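You operate a simulated robot arm through the tools that you are given. There is no shell and no other tool.

You are at the controls of a simulated robot arm. One attempt, no reset.

## Task
Dry the plate and the white bowl, then stack bowl on plate.
Fine: use the tea towel and put it back; the plate stays on its mat; drop nothing; a knock or hard squeeze cracks china.

Only the result counts: the job must be done as asked and must still hold three seconds after the hand-in. Knocking over, shifting, dropping, spilling or breaking anything else fails it. Flat cloth is picked up by pressing the open fingertips on it (5 to 10 N) and closing them slowly along it; thin cloth reads only 2 to 8 mm in the jaws.

## Robot
A 7-joint arm with a two-finger parallel gripper, fixed in place. Base frame: the origin is on the floor under the middle of its stand, x ahead of it, y to its left, z up; the work surface is at about z = 0.86. Units: m, rad, N and s.
With the tool pointing down near the work surface it reaches from about 0.38 to 0.8 m from the base axis. Its first joint turns from -2.496 to 2.496 rad. Payload 3 kg.
Tool frame: the origin (TCP) lies between the finger pads and is the grasp point; the fingertips stand 0.03 m ahead of it; z points along the fingers, y is the line along which they close. Largest opening 0.11 m; finger width 0.02, thickness 0.01; the body of the gripper, 0.048 by 0.112 m, starts 0.055 m behind the TCP.
Orientation is told as [roll, pitch, yaw] about the base's x, y, z axes, in that order, counted from this pose: with the fingers straight down and closing along the base's y, the tool's x points along the base's -x, its y along +y and its z along -z.

## Interface
- The arm moves only by the tool nudge_tool. Its argument "commands" is a list of rows, each an object (a shift or turn left out is 0, a gripper value left out holds the last) with "delta_pos": the shift along the base's x, y, z in units of 300 mm (1.0 is 300 mm), a list of three; "rot": the turn, a rotation vector about the base's x, y, z in units of 90 degrees (1.0 is 90 degrees), a list of three; "gripper": the opening, from 0 (shut) to 1 (fully open). In form: [{"delta_pos": [tx, ty, tz], "rot": [rx, ry, rz], "gripper": gripper}, ...]. A call has 1 to 20 rows; each row is the pose to reach, as a shift and turn from the pose commanded when the call began. A call with a number of a shift or a turn outside -1 to 1 is refused whole. Each row takes 0.2 s and may step no farther than 0.05 m and 0.15 rad from the row before; otherwise, or with a gripper value out of range, the whole call is refused. A pose out of reach is approached as far as the arm can. The call stops where the force on the tool passes 40 N (or 10 N more than at its start, if that is more) or the arm is blocked; 0.2 s more then pass. The fingers move at their own pace (about 0.153 m/s each) and stop on an object; they squeeze with about 33 N. The grip force told is the motor's: it shows also when the fingers shut on nothing. Time passes only in rows, and 0.2 s behind the last, so rows that repeat a pose let the fingers close. It gives the time, the measured TCP pose, the force on the tool (base axes), the opening and the grip force at its end, in the units of the frame above (readings bear some noise), with the torque about the TCP (base axes, N m) and any sound that the robot's microphone picked up.
- Cameras (640 x 400 px; columns grow to the right, rows downward): "scene" is fixed at [0.0507, 0.6502, 1.4689]; the picture's right is [-0.67, -0.74, 0.00], its down [-0.35, 0.32, -0.88] and it looks along [0.65, -0.59, -0.47] (base axes); focal length 372 px, centre (320, 200). "wrist" rides on the gripper at [0.072, 0.017, -0.103] in the tool frame; the picture's right is [-0.23, 0.97, 0.00], its down [-0.76, -0.18, -0.62] and it looks along [-0.61, -0.14, 0.78] (tool axes); focal length 222 px, centre (320, 200).
- grab_frame(camera): a new picture of that camera. It takes no simulated time.
- slide_trunk(by): moves the trunk up (or, below 0, down) by that many m; the arm rides with it, the base frame stays. It gives what a move gives, with no picture.
- pixel_to_xyz(camera, pixels): for up to 12 pixels [column, row] of the newest picture of that camera ("zoom" is the newest enlarged one), the place [x, y, z] in the base frame of the surface seen there, good to about 0.002 m. It takes no simulated time.
- enlarge(camera, box): a new picture of the part [left, top, right, bottom] of that camera's present view, enlarged. It takes no simulated time.
- job_done(): hands the job in; it is judged then, once.

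Unless the task says otherwise, let go and move clear before handing in.

The tools are called after "Emit:" as name(argument=value, ...) on one line, values as JSON. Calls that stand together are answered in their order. nudge_tool: Moves the arm, as the interface text tells. Its arguments: {"type":"object","properties":{"commands":{"type":"array"}},"required":["commands"]} The other tools are called the same way: slide_trunk (by) moves the trunk up or down; grab_frame (camera) takes a picture; pixel_to_xyz (camera, pixels) gives the place of the surface under pixels of a picture; enlarge (camera, box) takes an enlarged picture of a part of a camera's view; job_done () hands the job in.

At the start:

```text
clock: 0.0
position: [0.4775, -0.1491, 1.2113]
tool_rot: [-0.001, 0.0, -0.002]
contact_force: [-0.8, 0.8, -0.2]
ft_torque: [-0.03, 0.01, -0.02]
finger_gap: 0.1099
finger_force: 0.1
trunk travel left (down, up): [-0.425, 0.065]
```

scene: 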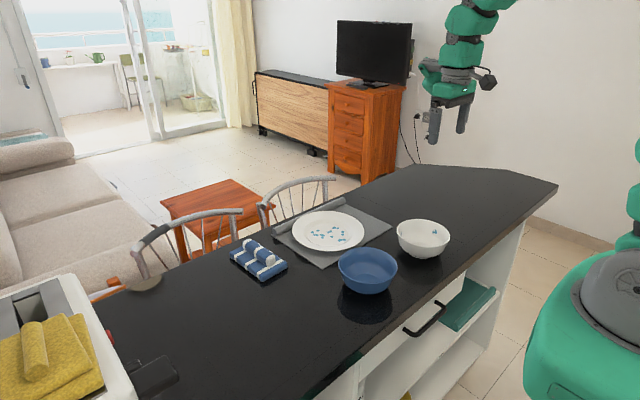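
wrist: 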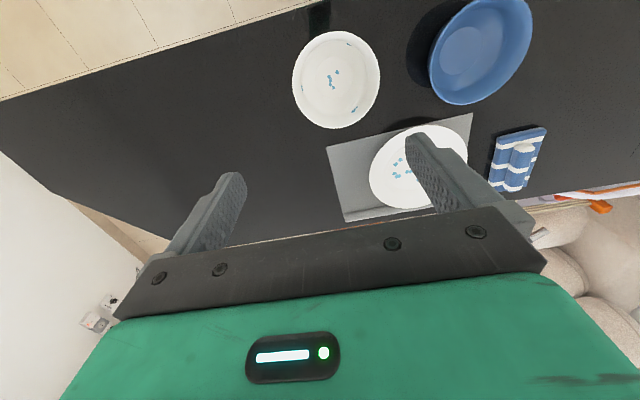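

The scene shows the white plate with blue water drops on a grey mat (about pixel 330,232), the white bowl (423,238), a blue bowl (367,270) and a blue striped tea towel (258,260); a yellow cloth lies on another unit at left and a green one in the shelf. I'll take enlarged views and measure positions first.

Emit:
enlarge(camera="scene", box=[220, 190, 460, 340])

Emit:
pixel_to_xyz(camera="scene", pixels=[[258, 260], [330, 232], [423, 238], [367, 270], [230, 258], [262, 281], [288, 265], [255, 241], [274, 231], [321, 268], [391, 228], [346, 199]])

Emit:
grab_frame(camera="wrist")

```text
2.67 times, centred on (340, 265) of scene
```

zoom: 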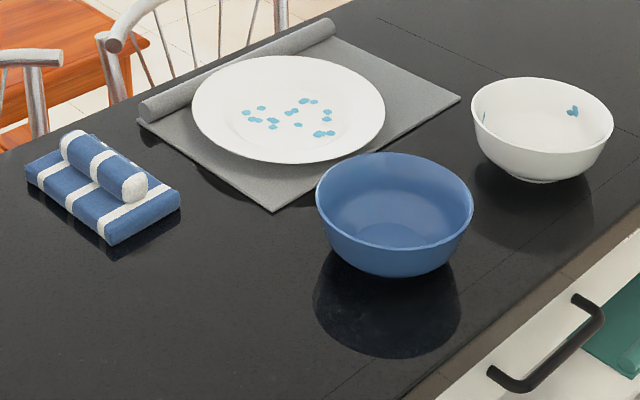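

```text
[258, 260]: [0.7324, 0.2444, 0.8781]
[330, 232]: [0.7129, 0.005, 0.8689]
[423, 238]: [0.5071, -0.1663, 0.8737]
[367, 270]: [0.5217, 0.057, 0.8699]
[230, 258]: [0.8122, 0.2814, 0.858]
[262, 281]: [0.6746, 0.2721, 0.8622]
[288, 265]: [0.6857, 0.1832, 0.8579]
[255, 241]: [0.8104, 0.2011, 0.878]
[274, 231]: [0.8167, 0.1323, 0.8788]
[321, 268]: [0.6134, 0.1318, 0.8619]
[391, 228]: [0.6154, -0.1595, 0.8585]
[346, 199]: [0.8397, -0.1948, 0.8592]
```

```text
taken
```

wrist: 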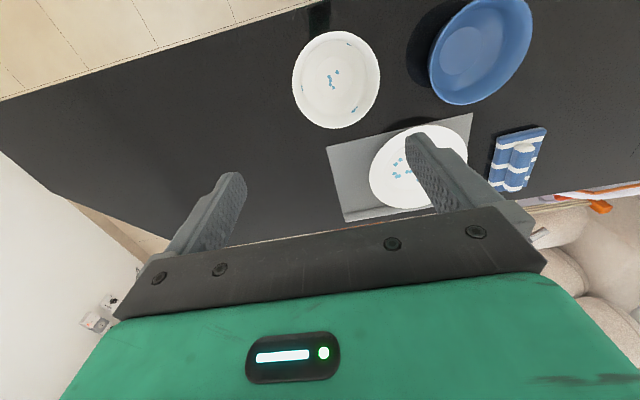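

The towel at zoom pixel (105,165) has a raised roll that I could grip; the droplets lie in the plate's middle and in the bowl. I'll zoom the wrist view on bowl, plate and towel to map the drops.

Emit:
enlarge(camera="wrist", box=[285, 25, 389, 135])

Emit:
pixel_to_xyz(camera="wrist", pixels=[[336, 78], [354, 109], [347, 43], [303, 85], [293, 80], [379, 80], [336, 31], [336, 128], [310, 80], [362, 80], [400, 160], [420, 170]])

Emit:
enlarge(camera="scene", box=[390, 210, 460, 265])

Emit:
enlarge(camera="scene", box=[220, 230, 300, 290])

```text
3.64 times, centred on (337, 80) of wrist
```

zoom: 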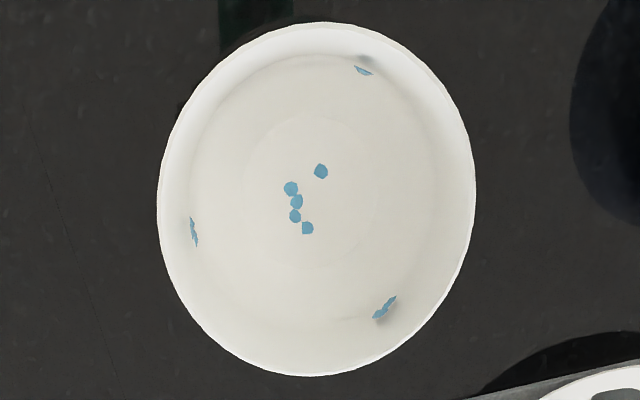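

```text
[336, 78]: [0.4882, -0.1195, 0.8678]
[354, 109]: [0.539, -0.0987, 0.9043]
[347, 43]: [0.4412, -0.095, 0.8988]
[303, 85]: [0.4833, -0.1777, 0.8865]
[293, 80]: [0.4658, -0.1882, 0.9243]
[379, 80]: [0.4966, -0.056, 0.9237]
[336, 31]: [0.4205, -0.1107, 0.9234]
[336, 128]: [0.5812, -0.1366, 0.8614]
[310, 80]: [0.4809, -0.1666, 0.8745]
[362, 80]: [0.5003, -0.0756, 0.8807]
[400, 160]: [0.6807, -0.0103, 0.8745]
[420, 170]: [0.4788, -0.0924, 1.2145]
```

```text
7.27 times, centred on (425, 238) of scene
```

zoom: 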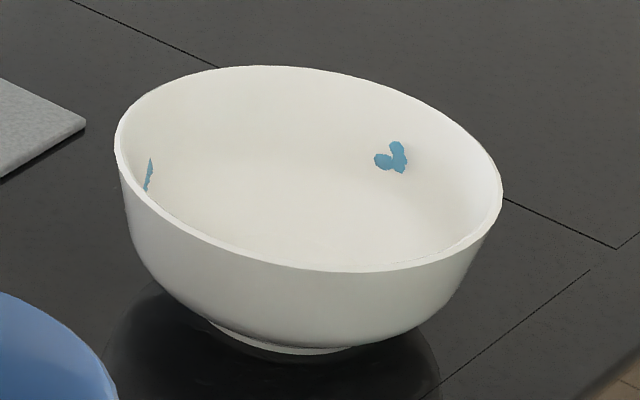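

```text
6.67 times, centred on (260, 260) of scene
```

zoom: 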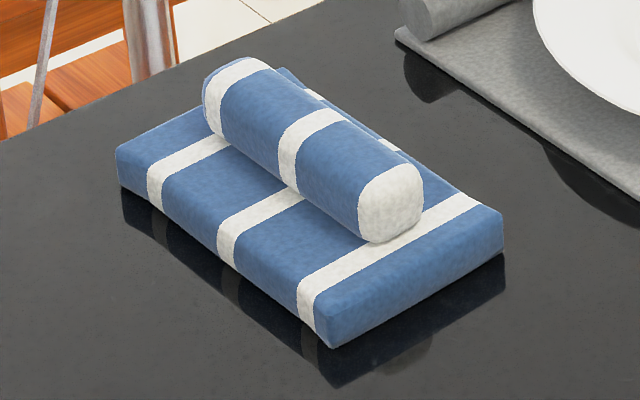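

The bowl's centre works out near (0.488, -0.124) with its rim at z 0.924. The last zoom shows the towel clearly, so I'll measure the towel's corners, and the roll's ends at (395,205) and (235,70).

Emit:
pixel_to_xyz(camera="zoom", pixels=[[122, 155], [328, 318], [496, 218], [330, 342], [122, 188], [395, 185], [395, 235], [235, 70], [310, 140], [290, 175], [350, 125], [250, 230]])

Emit:
enlarge(camera="scene", box=[270, 190, 400, 275])

Emit:
enlarge(camera="wrist", box=[470, 110, 570, 210])

```text
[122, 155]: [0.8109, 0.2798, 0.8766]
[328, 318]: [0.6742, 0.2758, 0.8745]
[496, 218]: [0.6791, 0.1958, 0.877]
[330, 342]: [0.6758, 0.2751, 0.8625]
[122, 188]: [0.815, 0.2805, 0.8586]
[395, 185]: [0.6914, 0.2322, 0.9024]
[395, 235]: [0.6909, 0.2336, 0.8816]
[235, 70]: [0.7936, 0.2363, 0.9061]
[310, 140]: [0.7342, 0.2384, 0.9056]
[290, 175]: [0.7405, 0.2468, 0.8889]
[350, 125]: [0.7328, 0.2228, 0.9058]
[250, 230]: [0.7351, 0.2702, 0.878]
```

```text
4.71 times, centred on (335, 232) of scene
```

zoom: 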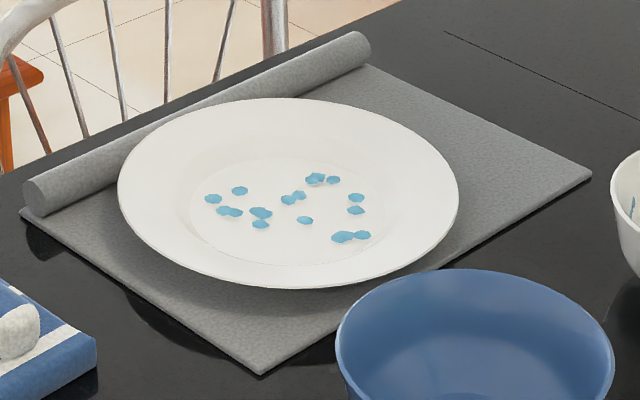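

```text
4.00 times, centred on (520, 160) of wrist
```

zoom: 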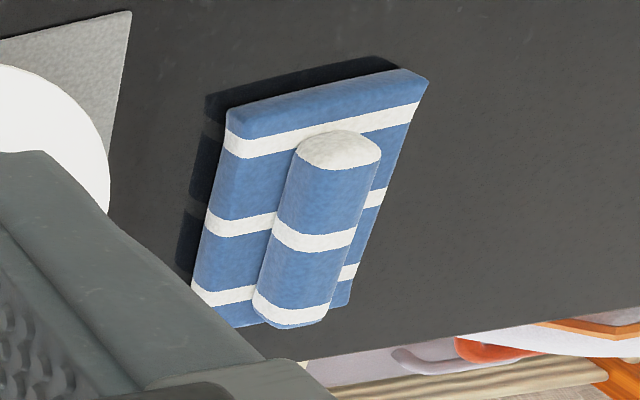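

The towel pad spans x 0.675–0.815, y 0.195–0.28, top z 0.877; its roll runs along x at y≈0.235 with top z 0.906. Next I'll measure the plate's edges and droplets in a fresh zoom.

Emit:
enlarge(camera="scene", box=[270, 190, 400, 275])

Emit:
pixel_to_xyz(camera="zoom", pixels=[[119, 185], [457, 195], [290, 98], [310, 287], [213, 199], [240, 190], [260, 213], [305, 220], [320, 179], [356, 198], [345, 237], [288, 185]])

```text
4.71 times, centred on (335, 232) of scene
```

zoom: 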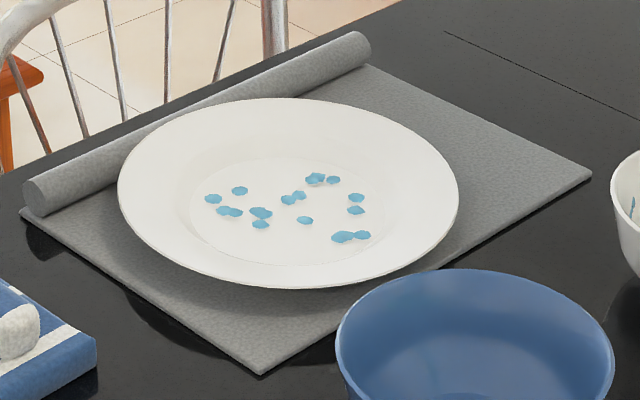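

```text
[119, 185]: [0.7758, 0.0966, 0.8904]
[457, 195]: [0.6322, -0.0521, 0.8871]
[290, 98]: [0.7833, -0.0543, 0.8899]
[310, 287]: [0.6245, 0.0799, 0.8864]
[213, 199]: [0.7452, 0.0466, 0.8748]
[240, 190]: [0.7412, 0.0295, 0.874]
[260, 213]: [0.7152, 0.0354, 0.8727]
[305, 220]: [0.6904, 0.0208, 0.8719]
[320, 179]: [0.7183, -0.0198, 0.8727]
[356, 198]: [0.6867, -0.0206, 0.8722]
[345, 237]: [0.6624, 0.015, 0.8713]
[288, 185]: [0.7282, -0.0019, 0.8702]
```

The plate is centred near (0.704, 0.017) with r≈0.104, and its well is at z≈0.871 with the droplets in the well. I'll move the open gripper above the towel, staying high, to look down at it.

Emit:
nudge_tool(commands=[{"delta_pos": [0.06, 0.12, 0]}, {"delta_pos": [0.12, 0.24, 0]}, {"delta_pos": [0.19, 0.36, 0]}, {"delta_pos": [0.26, 0.48, -0.02]}, {"delta_pos": [0.33, 0.6, -0.04]}, {"delta_pos": [0.4, 0.72, -0.06]}, {"delta_pos": [0.46, 0.84, -0.08]}, {"delta_pos": [0.52, 0.95, -0.1]}, {"delta_pos": [0.58, 1.0, -0.12]}])

```text
clock: 2.0
position: [0.6536, 0.1503, 1.1795]
tool_rot: [-0.002, -0.001, -0.002]
contact_force: [-0.7, -0.6, -0.1]
ft_torque: [0.02, 0.0, 0.01]
finger_gap: 0.1101
finger_force: 0.1
trunk travel left (down, up): [-0.425, 0.065]
```

The arm moved freely to (0.654, 0.150, 1.180) with no contact. I'll go on above the towel's roll at a safe height and narrow the fingers, then look.

Emit:
nudge_tool(commands=[{"delta_pos": [0.08, 0.07, -0.06], "gripper": 0.6}, {"delta_pos": [0.16, 0.15, -0.12], "gripper": 0.6}, {"delta_pos": [0.24, 0.22, -0.2], "gripper": 0.6}, {"delta_pos": [0.305, 0.282, -0.3], "gripper": 0.6}, {"delta_pos": [0.305, 0.282, -0.43], "gripper": 0.6}])

Emit:
grab_frame(camera="wrist")

Emit:
grab_frame(camera="scene")

```text
clock: 3.2
position: [0.7464, 0.2346, 1.0485]
tool_rot: [0.0, 0.001, -0.002]
contact_force: [-0.3, -0.1, -0.2]
ft_torque: [-0.02, 0.04, 0.01]
finger_gap: 0.0659
finger_force: 0.1
trunk travel left (down, up): [-0.425, 0.065]
```

```text
taken
```

wrist: 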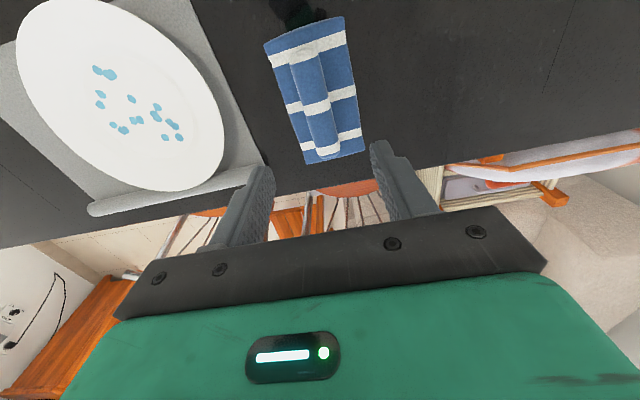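

```text
taken
```

scene: 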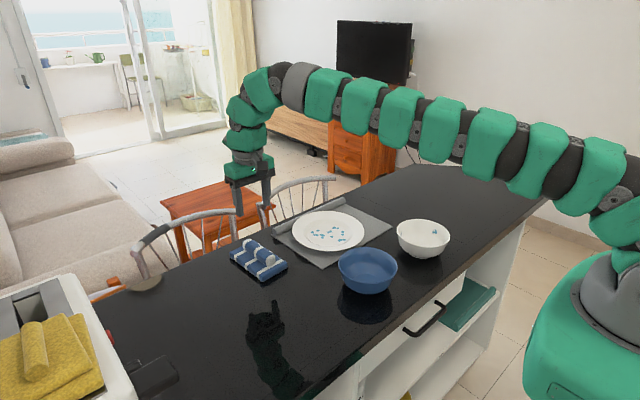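

The wrist view shows the towel roll near (315,100), with the fingers still above it and straddling it. I'll read the roll's exact cross-section and ends from this view.

Emit:
enlarge(camera="wrist", box=[250, 10, 380, 170])

Emit:
pixel_to_xyz(camera="wrist", pixels=[[264, 45], [343, 18], [305, 162], [366, 150], [289, 60], [324, 55], [308, 150], [338, 148], [305, 70], [325, 140], [316, 105], [295, 100]])

```text
2.50 times, centred on (315, 90) of wrist
```

zoom: 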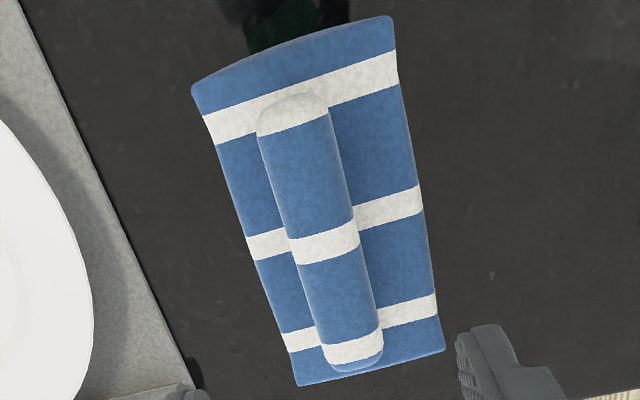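

```text
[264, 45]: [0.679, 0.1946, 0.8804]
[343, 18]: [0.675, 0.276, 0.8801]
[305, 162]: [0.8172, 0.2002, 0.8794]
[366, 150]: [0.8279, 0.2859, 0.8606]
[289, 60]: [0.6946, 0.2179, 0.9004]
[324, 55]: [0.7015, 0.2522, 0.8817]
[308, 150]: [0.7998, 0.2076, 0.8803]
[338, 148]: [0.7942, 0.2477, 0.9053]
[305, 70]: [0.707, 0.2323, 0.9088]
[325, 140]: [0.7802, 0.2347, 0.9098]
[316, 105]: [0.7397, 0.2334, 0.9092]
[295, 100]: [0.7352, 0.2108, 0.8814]
```

The roll is centred at (0.747, 0.2345), about 33 mm wide with its top at z≈0.908, and it's yawed by about 0.04 rad. I'll match the yaw and descend so the fingertips stop just above the pad.

Emit:
nudge_tool(commands=[{"delta_pos": [0, 0, -0.12], "rot": [0, 0, 0.025], "gripper": 0.6}, {"delta_pos": [0, 0, -0.24], "rot": [0, 0, 0.025], "gripper": 0.6}, {"delta_pos": [0, 0, -0.34], "rot": [0, 0, 0.025], "gripper": 0.6}, {"delta_pos": [0, 0, -0.41], "rot": [0, 0, 0.025], "gripper": 0.6}, {"delta_pos": [0, 0, -0.44], "rot": [0, 0, 0.025], "gripper": 0.6}, {"delta_pos": [0, 0, -0.45], "rot": [0, 0, 0.025], "gripper": 0.6}])

Emit:
grab_frame(camera="wrist")

Emit:
enlarge(camera="scene", box=[200, 180, 320, 300])

```text
clock: 4.6
position: [0.7437, 0.2348, 0.9125]
tool_rot: [0.0, 0.001, 0.04]
contact_force: [-0.3, -0.1, 0.1]
ft_torque: [0.0, 0.0, -0.01]
finger_gap: 0.0659
finger_force: 0.2
trunk travel left (down, up): [-0.425, 0.065]
```

```text
taken
```

wrist: 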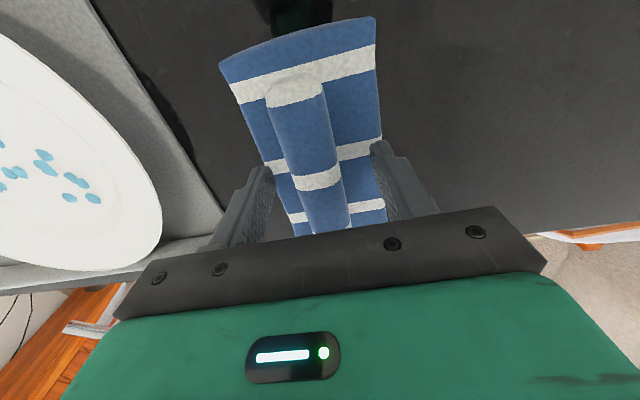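

```text
3.33 times, centred on (260, 240) of scene
```

zoom: 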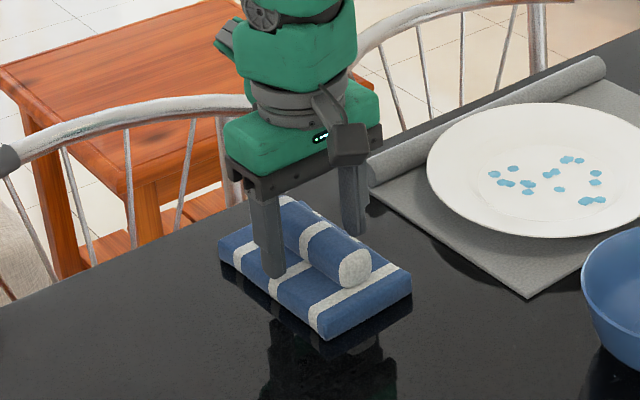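

The fingers straddle the roll evenly (zoom pixels 272,260 and 355,215) with tips just above the pad and no contact force. I'll close on the roll in steps.

Emit:
nudge_tool(commands=[{"gripper": 0.45}, {"gripper": 0.35}, {"gripper": 0.28}, {"gripper": 0.22}, {"gripper": 0.16}, {"gripper": 0.1}, {"gripper": 0.1}])

Emit:
enlarge(camera="scene", box=[200, 180, 320, 300])

```text
clock: 6.2
position: [0.7444, 0.2346, 0.913]
tool_rot: [0.0, 0.002, 0.039]
contact_force: [-0.3, 0.5, -0.1]
ft_torque: [0.03, 0.02, 0.02]
finger_gap: 0.0291
finger_force: 32.9
trunk travel left (down, up): [-0.425, 0.065]
```

```text
3.33 times, centred on (260, 240) of scene
```

zoom: 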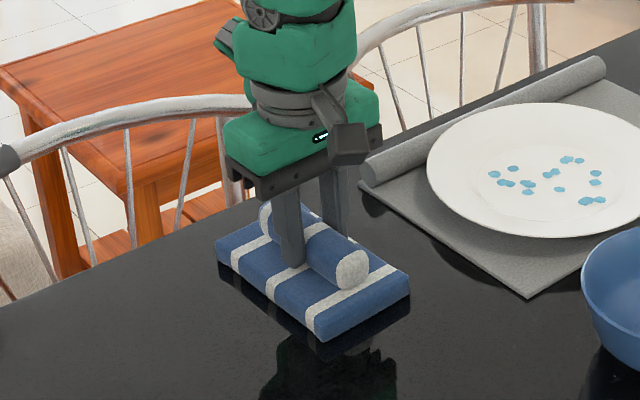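

The jaws hold the roll at a 29 mm gap with 33 N. I'll lift it straight up and see how the towel hangs.

Emit:
nudge_tool(commands=[{"delta_pos": [0, 0, 0.03]}, {"delta_pos": [0, 0, 0.08]}, {"delta_pos": [0, 0, 0.16]}, {"delta_pos": [0, 0, 0.26]}, {"delta_pos": [0, 0, 0.36]}])

Emit:
grab_frame(camera="scene")

Emit:
grab_frame(camera="wrist")

Emit:
enlarge(camera="scene", box=[200, 150, 320, 270])

```text
clock: 7.4
position: [0.7456, 0.2349, 1.0231]
tool_rot: [0.0, 0.001, 0.038]
contact_force: [0.5, 0.2, -0.1]
ft_torque: [0.01, 0.04, -0.01]
finger_gap: 0.029
finger_force: 32.7
trunk travel left (down, up): [-0.425, 0.065]
```

```text
taken
```

scene: 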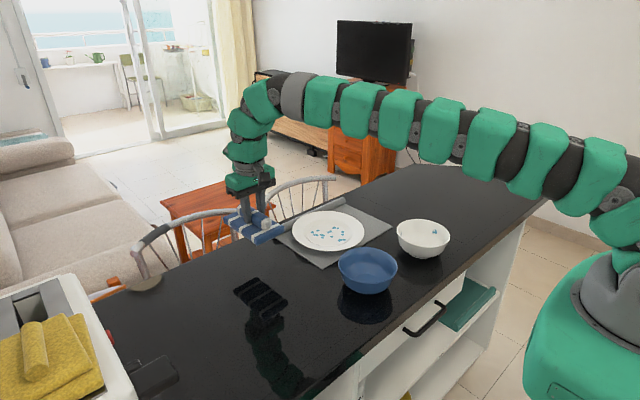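

```text
taken
```

wrist: 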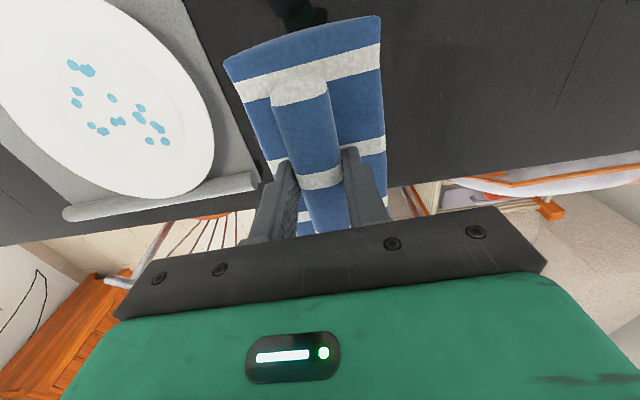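

```text
3.33 times, centred on (260, 210) of scene
```

zoom: 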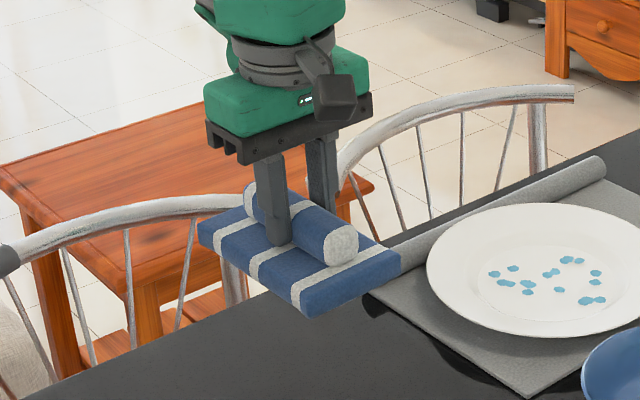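

The towel lifts as one firm flat piece, level in the jaws. Before moving over the plate I'll check the heights of the chair backs near (300,182) and (215,213) and of the mat roll at (310,215).

Emit:
pixel_to_xyz(camera="scene", pixels=[[290, 187], [310, 181], [333, 179], [266, 205], [160, 236], [200, 216], [230, 210], [308, 208], [336, 200], [276, 228]])

```text
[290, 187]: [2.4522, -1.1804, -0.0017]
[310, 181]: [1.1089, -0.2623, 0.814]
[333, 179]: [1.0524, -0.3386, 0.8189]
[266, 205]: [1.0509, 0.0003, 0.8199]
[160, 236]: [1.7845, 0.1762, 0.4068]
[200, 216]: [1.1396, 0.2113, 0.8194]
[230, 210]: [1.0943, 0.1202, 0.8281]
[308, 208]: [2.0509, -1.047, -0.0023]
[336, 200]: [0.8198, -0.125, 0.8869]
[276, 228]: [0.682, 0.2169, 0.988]
```

The chairs are well clear (x > 1.05). I'll carry the towel over the plate while tilting its near end down about 25°.

Emit:
nudge_tool(commands=[{"delta_pos": [0, -0.13, 0], "rot": [0, -0.04, 0], "gripper": 0.1}, {"delta_pos": [0, -0.27, 0], "rot": [0, -0.09, 0]}, {"delta_pos": [0, -0.41, 0], "rot": [0, -0.15, 0]}, {"delta_pos": [-0.01, -0.55, 0], "rot": [0, -0.21, 0]}, {"delta_pos": [-0.02, -0.67, 0], "rot": [0, -0.26, 0]}, {"delta_pos": [-0.035, -0.733, 0], "rot": [0, -0.28, 0]}, {"delta_pos": [-0.035, -0.733, -0.08], "rot": [0, -0.28, 0]}, {"delta_pos": [-0.035, -0.733, -0.14], "rot": [0, -0.28, 0]}])

Emit:
grab_frame(camera="scene")

Emit:
grab_frame(camera="wrist")

Emit:
enlarge(camera="scene", box=[270, 150, 410, 270])

```text
clock: 9.2
position: [0.7331, 0.0126, 0.9781]
tool_rot: [-0.017, -0.438, 0.042]
contact_force: [0.3, 0.5, -1.0]
ft_torque: [0.0, 0.0, -0.04]
finger_gap: 0.029
finger_force: 33.1
trunk travel left (down, up): [-0.425, 0.065]
```

```text
taken
```

scene: 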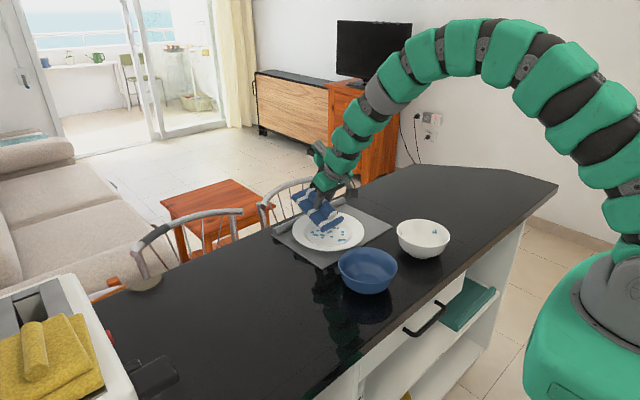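

```text
taken
```

wrist: 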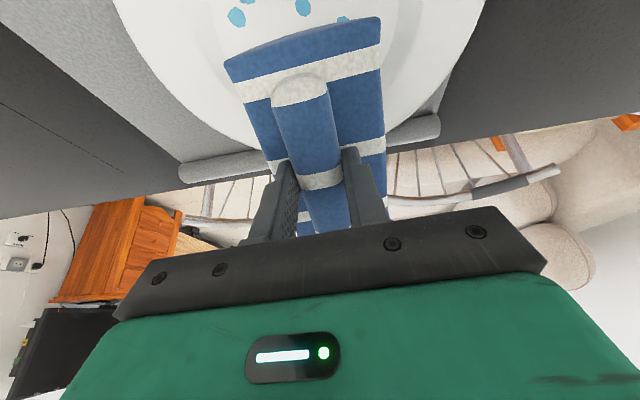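

```text
3.33 times, centred on (340, 210) of scene
```

zoom: 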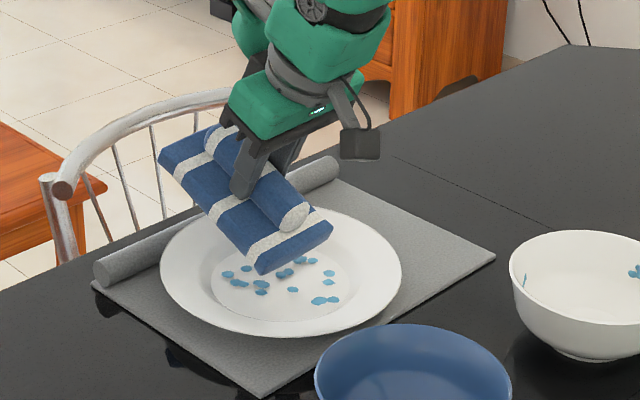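

The near edge of the towel hovers over the droplets at zoom (260,272)–(333,230), with the tool tilted -0.438 rad. I'll measure that edge to calibrate its height before touching down.

Emit:
pixel_to_xyz(camera="zoom", pixels=[[258, 270], [330, 233], [262, 262], [325, 225], [292, 290], [325, 300], [240, 282], [330, 272], [345, 285], [300, 300], [280, 315], [220, 300]])

```text
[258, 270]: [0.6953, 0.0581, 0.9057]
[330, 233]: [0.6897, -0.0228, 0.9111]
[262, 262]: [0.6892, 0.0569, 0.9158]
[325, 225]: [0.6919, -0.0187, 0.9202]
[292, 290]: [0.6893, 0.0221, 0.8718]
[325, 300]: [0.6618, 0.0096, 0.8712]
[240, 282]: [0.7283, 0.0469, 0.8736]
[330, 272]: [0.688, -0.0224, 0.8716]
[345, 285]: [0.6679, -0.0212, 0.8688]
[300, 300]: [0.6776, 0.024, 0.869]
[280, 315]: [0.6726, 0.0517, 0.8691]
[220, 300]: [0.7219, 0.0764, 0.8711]
```

The near edge's lower corners sit at z≈0.905 over a well at z≈0.870, and its slant is about 1.4 mm across. I'll level it, shift the edge to x≈0.657 and lower to a few millimetres above the well.

Emit:
nudge_tool(commands=[{"delta_pos": [-0.06, 0, 0], "rot": [0.006, 0, -0.012]}, {"delta_pos": [-0.126, 0, 0], "rot": [0.011, 0, -0.024]}, {"delta_pos": [-0.126, 0, -0.03], "rot": [0.011, 0, -0.024]}, {"delta_pos": [-0.126, 0, -0.06], "rot": [0.011, 0, -0.024]}, {"delta_pos": [-0.126, 0, -0.08], "rot": [0.011, 0, -0.024]}])

Emit:
enlarge(camera="scene", box=[270, 170, 390, 270])

```text
clock: 10.4
position: [0.6956, 0.0153, 0.9558]
tool_rot: [0.002, -0.44, -0.004]
contact_force: [-0.1, 0.0, 0.5]
ft_torque: [-0.02, -0.02, -0.02]
finger_gap: 0.0289
finger_force: 32.5
trunk travel left (down, up): [-0.425, 0.065]
```

```text
4.00 times, centred on (330, 220) of scene
```

zoom: 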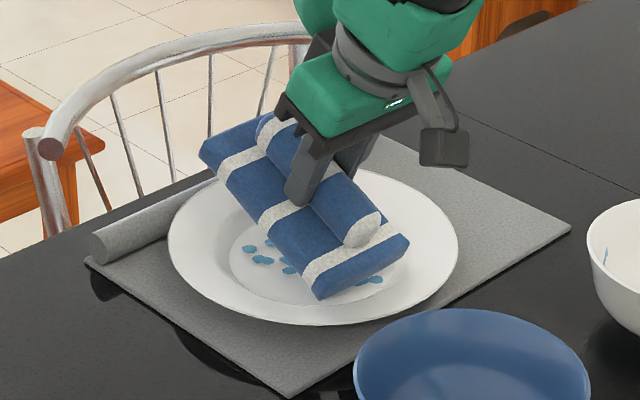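

The edge is now over the near part of the well (zoom 320,298), about 8–10 mm above it by my estimate, with no force. I'll lower it 1 mm per row.

Emit:
nudge_tool(commands=[{"delta_pos": [0, 0, -0.005]}, {"delta_pos": [0, 0, -0.01]}, {"delta_pos": [0, 0, -0.0133]}, {"delta_pos": [0, 0, -0.0167]}, {"delta_pos": [0, 0, -0.02]}])

Emit:
enlarge(camera="scene", box=[290, 210, 370, 270])

```text
clock: 11.4
position: [0.6998, 0.0155, 0.953]
tool_rot: [0.004, -0.451, -0.003]
contact_force: [4.3, 0.7, 3.2]
ft_torque: [0.1, -0.17, -0.14]
finger_gap: 0.0291
finger_force: 32.9
trunk travel left (down, up): [-0.425, 0.065]
stopped in row 5: the force on the tool passed its limit at 43 N (the readings are from after the stop); the commanded pose is now the measured one
```

```text
6.67 times, centred on (330, 240) of scene
```

zoom: 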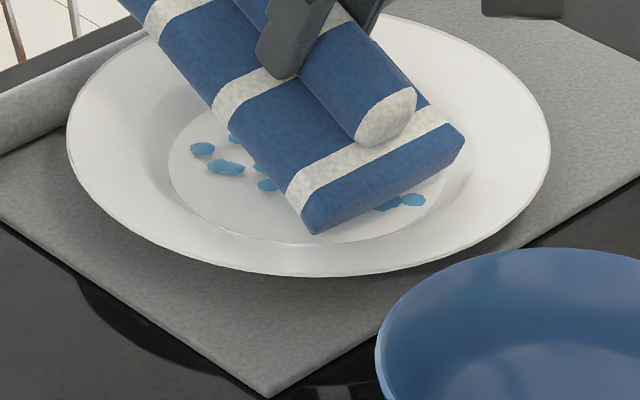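

The stiff arm hit 43 N because the edge's corners met the near slope of the plate (TCP was pushed +x by 4 mm); no sound was heard and the plate at zoom (300,150) looks whole. I'll back off upward, shift inward, and from now on use far finer steps.

Emit:
nudge_tool(commands=[{"delta_pos": [0, 0, 0.01]}, {"delta_pos": [0.02, 0, 0.015]}, {"delta_pos": [0.04, 0, 0.015]}])

Emit:
enlarge(camera="scene", box=[290, 200, 380, 270])

Emit:
grab_frame(camera="wrist")

```text
clock: 12.2
position: [0.7097, 0.0152, 0.956]
tool_rot: [0.002, -0.447, -0.003]
contact_force: [-0.1, -1.4, -0.9]
ft_torque: [-0.02, 0.0, -0.01]
finger_gap: 0.0289
finger_force: 33.1
trunk travel left (down, up): [-0.425, 0.065]
```

```text
5.71 times, centred on (335, 235) of scene
```

zoom: 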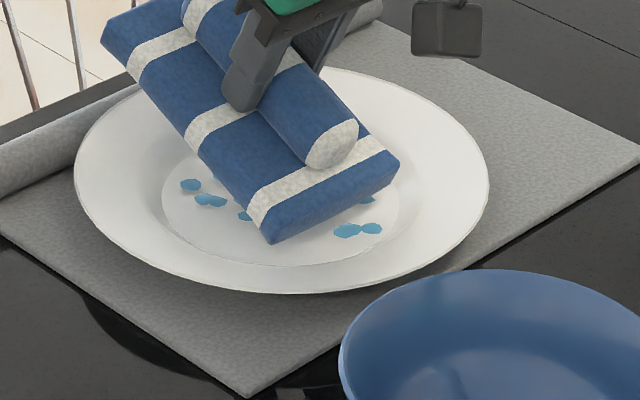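

```text
taken
```

wrist: 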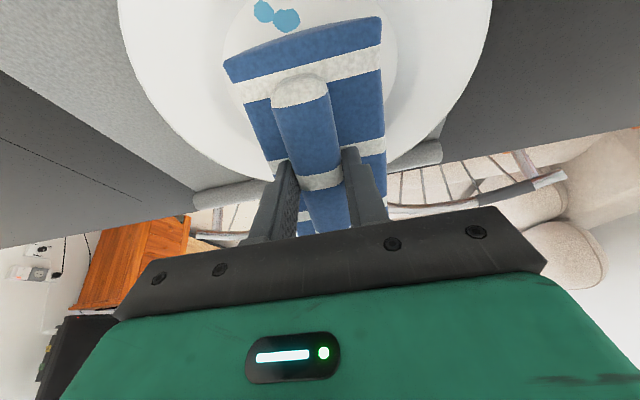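

The edge now sits further inside the well (zoom 268,243 to 398,172) and the contact is gone. I'll measure how high its bottom corners are over the plate.

Emit:
pixel_to_xyz(camera="zoom", pixels=[[267, 240], [275, 234], [330, 204], [385, 178], [395, 170], [262, 228], [340, 215], [280, 250], [350, 231], [372, 228], [310, 240], [250, 262]])

```text
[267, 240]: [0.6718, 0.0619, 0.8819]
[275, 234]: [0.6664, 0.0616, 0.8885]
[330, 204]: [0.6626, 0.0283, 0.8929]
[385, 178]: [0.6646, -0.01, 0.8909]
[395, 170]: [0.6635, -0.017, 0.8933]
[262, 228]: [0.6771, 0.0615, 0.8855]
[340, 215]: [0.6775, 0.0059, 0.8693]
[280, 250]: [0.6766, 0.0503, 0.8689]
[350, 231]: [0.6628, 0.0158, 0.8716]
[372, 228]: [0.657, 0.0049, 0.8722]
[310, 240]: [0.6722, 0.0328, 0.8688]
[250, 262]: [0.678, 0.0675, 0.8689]
```

The bottom edge is about 11 mm above the well floor (z≈0.869). I'll map the plate's profile toward its rim to know where the slope begins.

Emit:
pixel_to_xyz(camera="zoom", pixels=[[280, 258], [280, 266], [280, 272], [280, 278], [280, 284], [280, 290], [210, 240], [190, 245], [170, 250], [150, 255], [390, 235], [410, 240]])

Emit:
pixel_to_xyz(camera="zoom", pixels=[[430, 190], [450, 190], [470, 190], [487, 190], [420, 165], [440, 150], [400, 200], [380, 240], [400, 255], [340, 262], [340, 275], [76, 180]])

```text
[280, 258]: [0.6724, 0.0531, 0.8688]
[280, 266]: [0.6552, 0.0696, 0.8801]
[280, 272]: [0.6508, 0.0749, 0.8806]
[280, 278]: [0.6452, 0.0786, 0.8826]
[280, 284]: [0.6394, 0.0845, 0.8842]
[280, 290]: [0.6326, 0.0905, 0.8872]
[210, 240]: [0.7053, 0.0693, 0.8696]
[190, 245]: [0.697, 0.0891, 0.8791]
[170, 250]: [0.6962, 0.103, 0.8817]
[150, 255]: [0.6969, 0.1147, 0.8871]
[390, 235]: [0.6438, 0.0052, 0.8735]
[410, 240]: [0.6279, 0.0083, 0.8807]
```

```text
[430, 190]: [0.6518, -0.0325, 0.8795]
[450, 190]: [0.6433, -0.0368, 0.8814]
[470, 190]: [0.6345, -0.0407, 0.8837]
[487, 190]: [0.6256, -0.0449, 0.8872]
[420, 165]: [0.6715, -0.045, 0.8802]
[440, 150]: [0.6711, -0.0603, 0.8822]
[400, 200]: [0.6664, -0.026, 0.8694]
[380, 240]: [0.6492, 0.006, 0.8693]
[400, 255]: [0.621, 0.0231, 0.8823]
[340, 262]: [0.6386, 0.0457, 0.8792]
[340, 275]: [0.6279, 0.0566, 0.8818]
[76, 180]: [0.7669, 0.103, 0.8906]
```

The well floor (z≈0.869) is flat out to r≈0.058 and then rises steeply 11 mm, so the full-width edge must stay within about 36 mm of centre. I'll lower 8 mm here in 1 mm rows, still short of contact.

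Emit:
nudge_tool(commands=[{"delta_pos": [0.007, -0.008, -0.0033]}, {"delta_pos": [0.007, -0.008, -0.0067]}, {"delta_pos": [0.007, -0.008, -0.01]}, {"delta_pos": [0.007, -0.008, -0.0133]}, {"delta_pos": [0.007, -0.008, -0.0167]}, {"delta_pos": [0.007, -0.008, -0.02]}, {"delta_pos": [0.007, -0.008, -0.0233]}])

Emit:
enlarge(camera="scene", box=[290, 200, 380, 270])

```text
clock: 13.8
position: [0.7106, 0.0115, 0.9503]
tool_rot: [0.002, -0.447, -0.004]
contact_force: [0.4, 0.4, -1.0]
ft_torque: [0.0, 0.03, -0.03]
finger_gap: 0.0291
finger_force: 33.3
trunk travel left (down, up): [-0.425, 0.065]
```

```text
5.71 times, centred on (335, 235) of scene
```

zoom: 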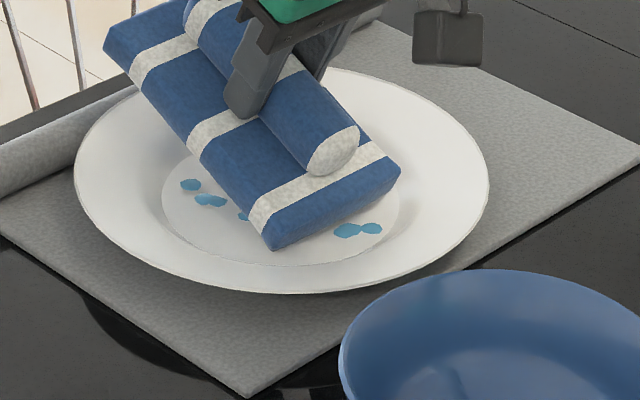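

No contact yet at TCP z 0.950. I'll continue down in 0.5 mm rows, a few at a time.

Emit:
nudge_tool(commands=[{"delta_pos": [0, 0, -0.0017]}, {"delta_pos": [0, 0, -0.0033]}, {"delta_pos": [0, 0, -0.005]}, {"delta_pos": [0, 0, -0.0067]}, {"delta_pos": [0, 0, -0.0083]}, {"delta_pos": [0, 0, -0.01]}])

```text
clock: 15.2
position: [0.7118, 0.0124, 0.9479]
tool_rot: [0.002, -0.45, -0.004]
contact_force: [-2.1, -1.4, 9.2]
ft_torque: [-0.01, 0.58, 0.01]
finger_gap: 0.0287
finger_force: 33.3
trunk travel left (down, up): [-0.425, 0.065]
```

The edge now touches the well with about 9 N (torque +0.58 about y as expected). I'll ease up 0.3 mm and sweep slowly toward +x, watching the force.

Emit:
nudge_tool(commands=[{"delta_pos": [0, 0, 0.0013]}, {"delta_pos": [0.007, 0, 0.0013]}, {"delta_pos": [0.014, 0, 0.0013]}, {"delta_pos": [0.021, 0, 0.0013]}, {"delta_pos": [0.028, 0, 0.0013]}, {"delta_pos": [0.035, 0, 0.0013]}])

Emit:
enlarge(camera="scene", box=[290, 200, 380, 270])

```text
clock: 16.6
position: [0.7223, 0.0124, 0.9486]
tool_rot: [0.001, -0.449, -0.003]
contact_force: [-1.7, -0.4, 2.9]
ft_torque: [0.04, 0.32, 0.01]
finger_gap: 0.0289
finger_force: 33.0
trunk travel left (down, up): [-0.425, 0.065]
```

```text
5.71 times, centred on (335, 235) of scene
```

zoom: 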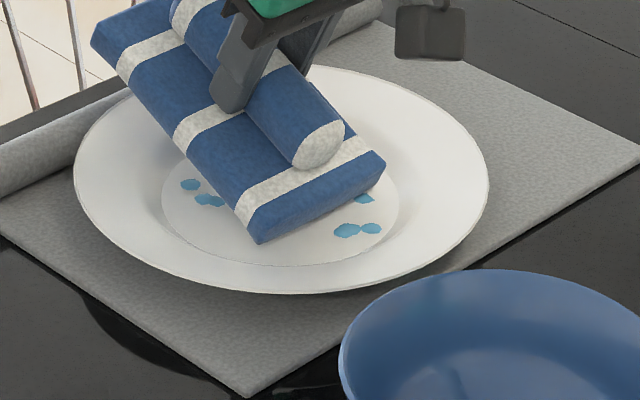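

Pressing at about 3 N with light drag works, and the plate stays put. I'll keep sweeping toward +x.

Emit:
nudge_tool(commands=[{"delta_pos": [0.01, 0, 0]}, {"delta_pos": [0.02, 0, 0]}, {"delta_pos": [0.03, 0, 0]}, {"delta_pos": [0.04, 0, 0]}, {"delta_pos": [0.05, 0, 0]}, {"delta_pos": [0.06, 0, 0]}, {"delta_pos": [0.07, 0, 0]}, {"delta_pos": [0.08, 0, 0]}])

Emit:
enlarge(camera="scene", box=[290, 200, 380, 270])

Emit:
grab_frame(camera="wrist")

```text
clock: 18.4
position: [0.7459, 0.0126, 0.9481]
tool_rot: [0.003, -0.447, -0.004]
contact_force: [-3.5, -0.4, 4.9]
ft_torque: [0.09, 0.51, 0.04]
finger_gap: 0.0291
finger_force: 32.8
trunk travel left (down, up): [-0.425, 0.065]
```

```text
5.71 times, centred on (335, 235) of scene
```

zoom: 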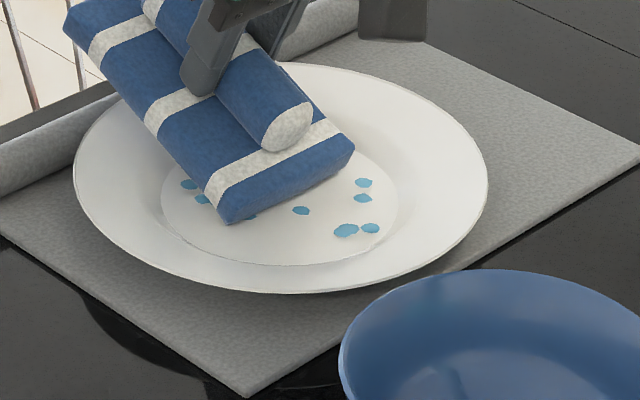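

```text
taken
```

wrist: 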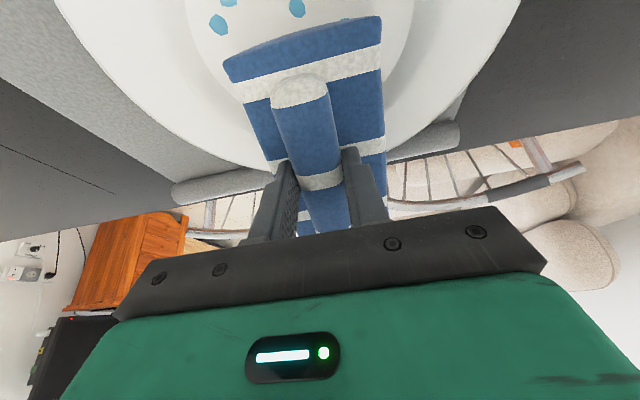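

The edge has already passed the droplets at zoom (301,211), (363,183) and (363,198), yet they remain, so this single light stroke didn't dry them. I'll stroke back and forth over them and press slightly more to see what is needed.

Emit:
nudge_tool(commands=[{"delta_pos": [-0.015, 0, -0.001]}, {"delta_pos": [-0.03, 0, -0.001]}, {"delta_pos": [-0.045, 0, -0.001]}, {"delta_pos": [-0.06, 0, -0.001]}, {"delta_pos": [-0.075, 0, -0.001]}, {"delta_pos": [-0.09, 0, -0.001]}, {"delta_pos": [-0.09, 0, -0.001]}])

Emit:
enlarge(camera="scene", box=[290, 200, 380, 270])

```text
clock: 20.0
position: [0.7187, 0.0119, 0.9473]
tool_rot: [0.003, -0.446, -0.003]
contact_force: [2.8, 0.4, 6.4]
ft_torque: [0.04, 0.2, -0.01]
finger_gap: 0.0288
finger_force: 33.2
trunk travel left (down, up): [-0.425, 0.065]
```

```text
5.71 times, centred on (335, 235) of scene
```

zoom: 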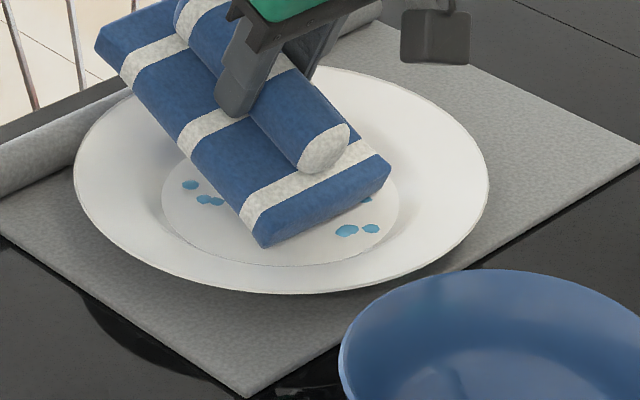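

The drops at (346,231) may look slightly different. I'll sweep forward again with this pressure and compare the uncovered drops in a tighter zoom.

Emit:
nudge_tool(commands=[{"delta_pos": [0.015, 0, 0]}, {"delta_pos": [0.03, 0, 0]}, {"delta_pos": [0.045, 0, 0]}, {"delta_pos": [0.06, 0, 0]}, {"delta_pos": [0.075, 0, 0]}, {"delta_pos": [0.09, 0, 0]}])

Emit:
enlarge(camera="scene", box=[310, 215, 360, 255])

```text
clock: 21.4
position: [0.7436, 0.0126, 0.9481]
tool_rot: [0.004, -0.448, -0.004]
contact_force: [-6.5, 1.3, 12.8]
ft_torque: [0.25, 1.08, -0.02]
finger_gap: 0.0288
finger_force: 33.3
trunk travel left (down, up): [-0.425, 0.065]
```

```text
10.00 times, centred on (335, 235) of scene
```

zoom: 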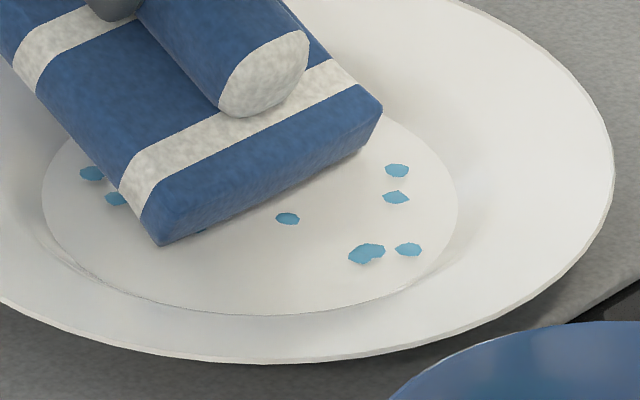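

Force is now 12.8 N, so I shouldn't press more. The drops look slightly smaller; I'll take the same zoom box as before to compare sizes fairly.

Emit:
enlarge(camera="scene", box=[290, 200, 380, 270])

```text
5.71 times, centred on (335, 235) of scene
```

zoom: 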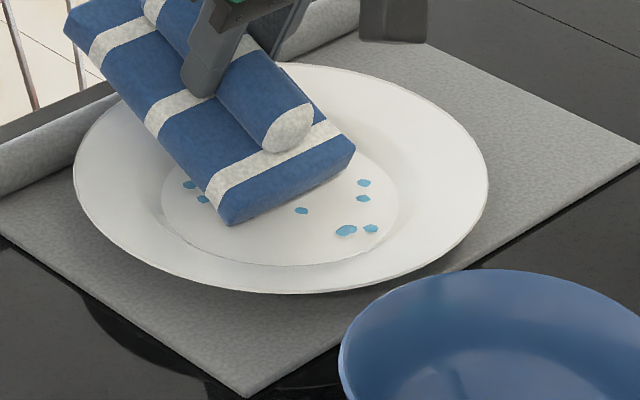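

All droplets have shrunk evenly, e.g. (346,231) from about 26 to 21 px wide, so rubbing under light pressure dries the plate gradually. I'll keep rubbing back and forth at slightly lower pressure within the flat well.

Emit:
nudge_tool(commands=[{"delta_pos": [-0.02, 0, 0.001]}, {"delta_pos": [-0.04, 0, 0.001]}, {"delta_pos": [-0.06, 0, 0.001]}, {"delta_pos": [-0.08, 0, 0.001]}, {"delta_pos": [-0.095, 0, 0.001]}, {"delta_pos": [-0.075, 0, 0.001]}, {"delta_pos": [-0.055, 0, 0.001]}, {"delta_pos": [-0.035, 0, 0.001]}, {"delta_pos": [-0.015, 0, 0.001]}, {"delta_pos": [0.005, 0, 0.001]}, {"delta_pos": [0.025, 0, 0.001]}, {"delta_pos": [0.045, 0, 0.001]}, {"delta_pos": [0.025, 0, 0.001]}, {"delta_pos": [0.005, 0, 0.001]}, {"delta_pos": [-0.015, 0, 0.001]}, {"delta_pos": [-0.035, 0, 0.001]}, {"delta_pos": [-0.055, 0, 0.001]}, {"delta_pos": [-0.075, 0, 0.001]}, {"delta_pos": [-0.095, 0, 0.001]}, {"delta_pos": [-0.095, 0, 0.001]}])

Emit:
enlarge(camera="scene", box=[290, 200, 380, 270])

```text
clock: 25.6
position: [0.7166, 0.0123, 0.9476]
tool_rot: [0.002, -0.446, -0.002]
contact_force: [-0.2, 0.2, 0.2]
ft_torque: [0.02, 0.0, -0.03]
finger_gap: 0.0288
finger_force: 32.6
trunk travel left (down, up): [-0.425, 0.065]
```

```text
5.71 times, centred on (335, 235) of scene
```

zoom: 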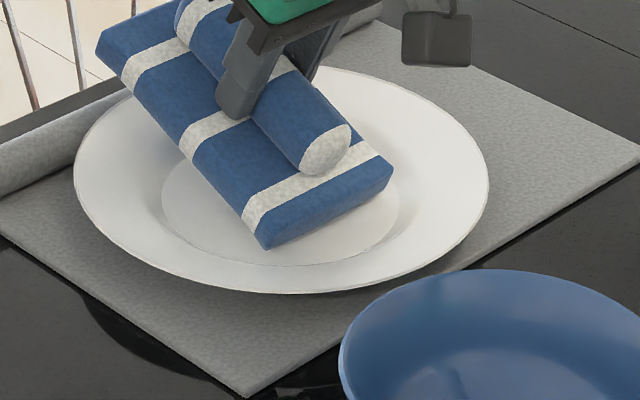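

The visible drops at (346,231), (370,228), (190,184) and (205,199) have all vanished. I'll lift the towel clear to check the part it covered.

Emit:
nudge_tool(commands=[{"delta_pos": [0, 0, 0.03]}, {"delta_pos": [0, 0, 0.1]}, {"delta_pos": [0, 0, 0.2]}, {"delta_pos": [0, -0.05, 0.33]}, {"delta_pos": [-0.05, -0.15, 0.45]}, {"delta_pos": [-0.12, -0.28, 0.5]}])

Emit:
enlarge(camera="scene", box=[270, 190, 400, 275])

Emit:
grab_frame(camera="scene")

```text
clock: 27.0
position: [0.6792, -0.0667, 1.0959]
tool_rot: [0.003, -0.449, -0.004]
contact_force: [0.5, 1.1, 0.0]
ft_torque: [-0.03, 0.04, 0.0]
finger_gap: 0.029
finger_force: 32.7
trunk travel left (down, up): [-0.425, 0.065]
```

```text
4.71 times, centred on (335, 232) of scene
```

zoom: 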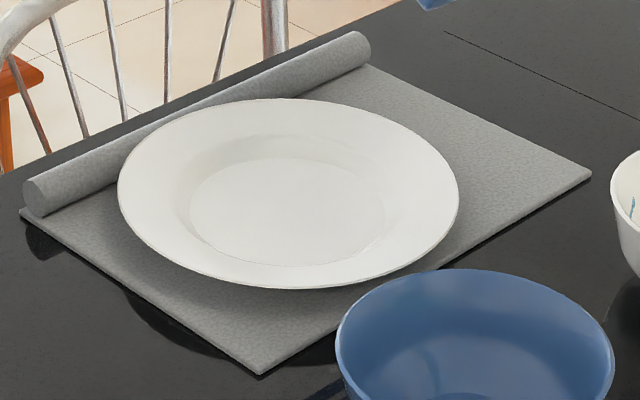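

```text
taken
```

scene: 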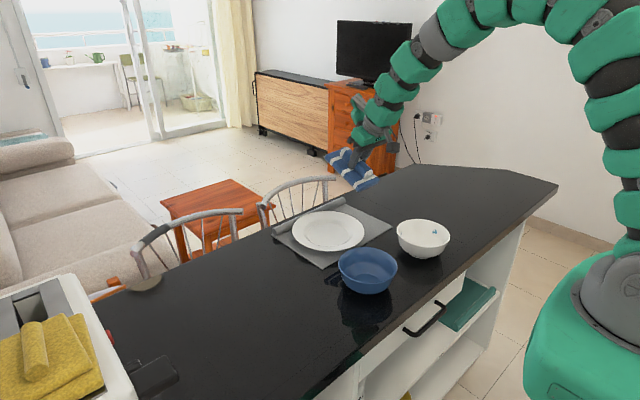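

The plate is fully dry and sits exactly where it was (zoom edges 118–459 unchanged). Next I'll carry the towel over the white bowl and tilt it to about 52°, so its short edge can go down into the bowl.

Emit:
nudge_tool(commands=[{"delta_pos": [-0.1, -0.03, 0], "rot": [0, -0.04, 0]}, {"delta_pos": [-0.2, -0.06, 0], "rot": [0, -0.08, 0]}, {"delta_pos": [-0.3, -0.1, 0], "rot": [0, -0.13, 0]}, {"delta_pos": [-0.4, -0.13, 0], "rot": [0, -0.18, 0]}, {"delta_pos": [-0.5, -0.16, -0.02], "rot": [0, -0.23, 0]}, {"delta_pos": [-0.6, -0.19, -0.04], "rot": [0, -0.28, 0]}, {"delta_pos": [-0.639, -0.2, -0.06], "rot": [0, -0.2916, 0]}])

Emit:
grab_frame(camera="scene")

Emit:
grab_frame(camera="wrist")

Emit:
enlarge(camera="scene", box=[370, 160, 490, 270])

```text
clock: 28.6
position: [0.5295, -0.145, 1.0849]
tool_rot: [0.001, -0.843, 0.032]
contact_force: [0.3, -0.1, -0.5]
ft_torque: [-0.03, 0.01, -0.05]
finger_gap: 0.0288
finger_force: 32.5
out of reach, approached as far as the arm can: row 6, 7
trunk travel left (down, up): [-0.425, 0.065]
```

```text
taken
```

scene: 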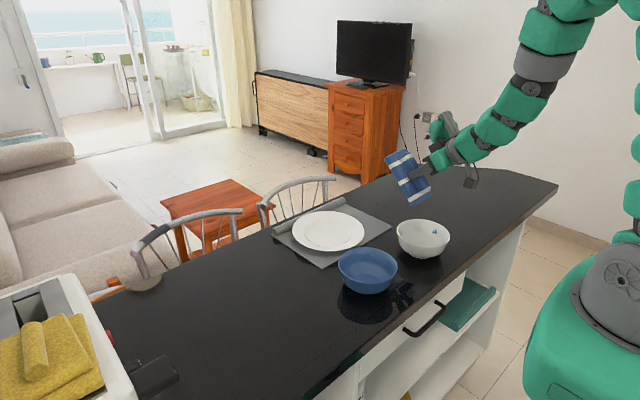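

```text
taken
```

wrist: 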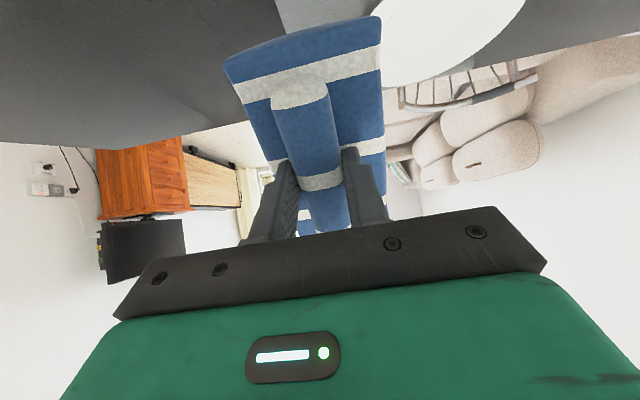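

```text
3.64 times, centred on (430, 215) of scene
```

zoom: 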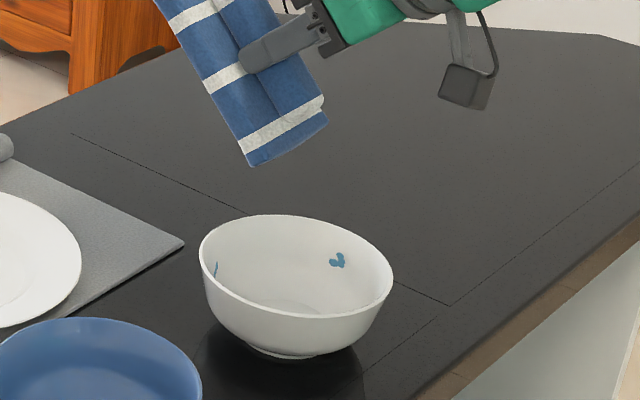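

The arm cannot bend back this close to the base (it stopped at x 0.53, pitch -0.84), so tilting outward won't work at the bowl. I'll swing the tilt the other way, lowering the towel's far end instead, staying high while turning.

Emit:
nudge_tool(commands=[{"delta_pos": [0.05, 0.03, 0.05], "rot": [0, 0.08, 0]}, {"delta_pos": [0.1, 0.03, 0.1], "rot": [0, 0.16, 0]}, {"delta_pos": [0.15, 0.03, 0.15], "rot": [0, 0.24, 0]}, {"delta_pos": [0.2, 0.03, 0.2], "rot": [0, 0.32, 0]}, {"delta_pos": [0.25, 0.03, 0.2], "rot": [0, 0.4, 0]}, {"delta_pos": [0.25, 0.03, 0.2], "rot": [0, 0.48, 0]}, {"delta_pos": [0.25, 0.03, 0.2], "rot": [0, 0.54, 0]}])

```text
clock: 30.2
position: [0.6022, -0.1364, 1.1401]
tool_rot: [0.028, 0.007, 0.021]
contact_force: [0.6, -0.2, -0.9]
ft_torque: [0.01, -0.02, 0.02]
finger_gap: 0.0288
finger_force: 33.1
trunk travel left (down, up): [-0.425, 0.065]
```

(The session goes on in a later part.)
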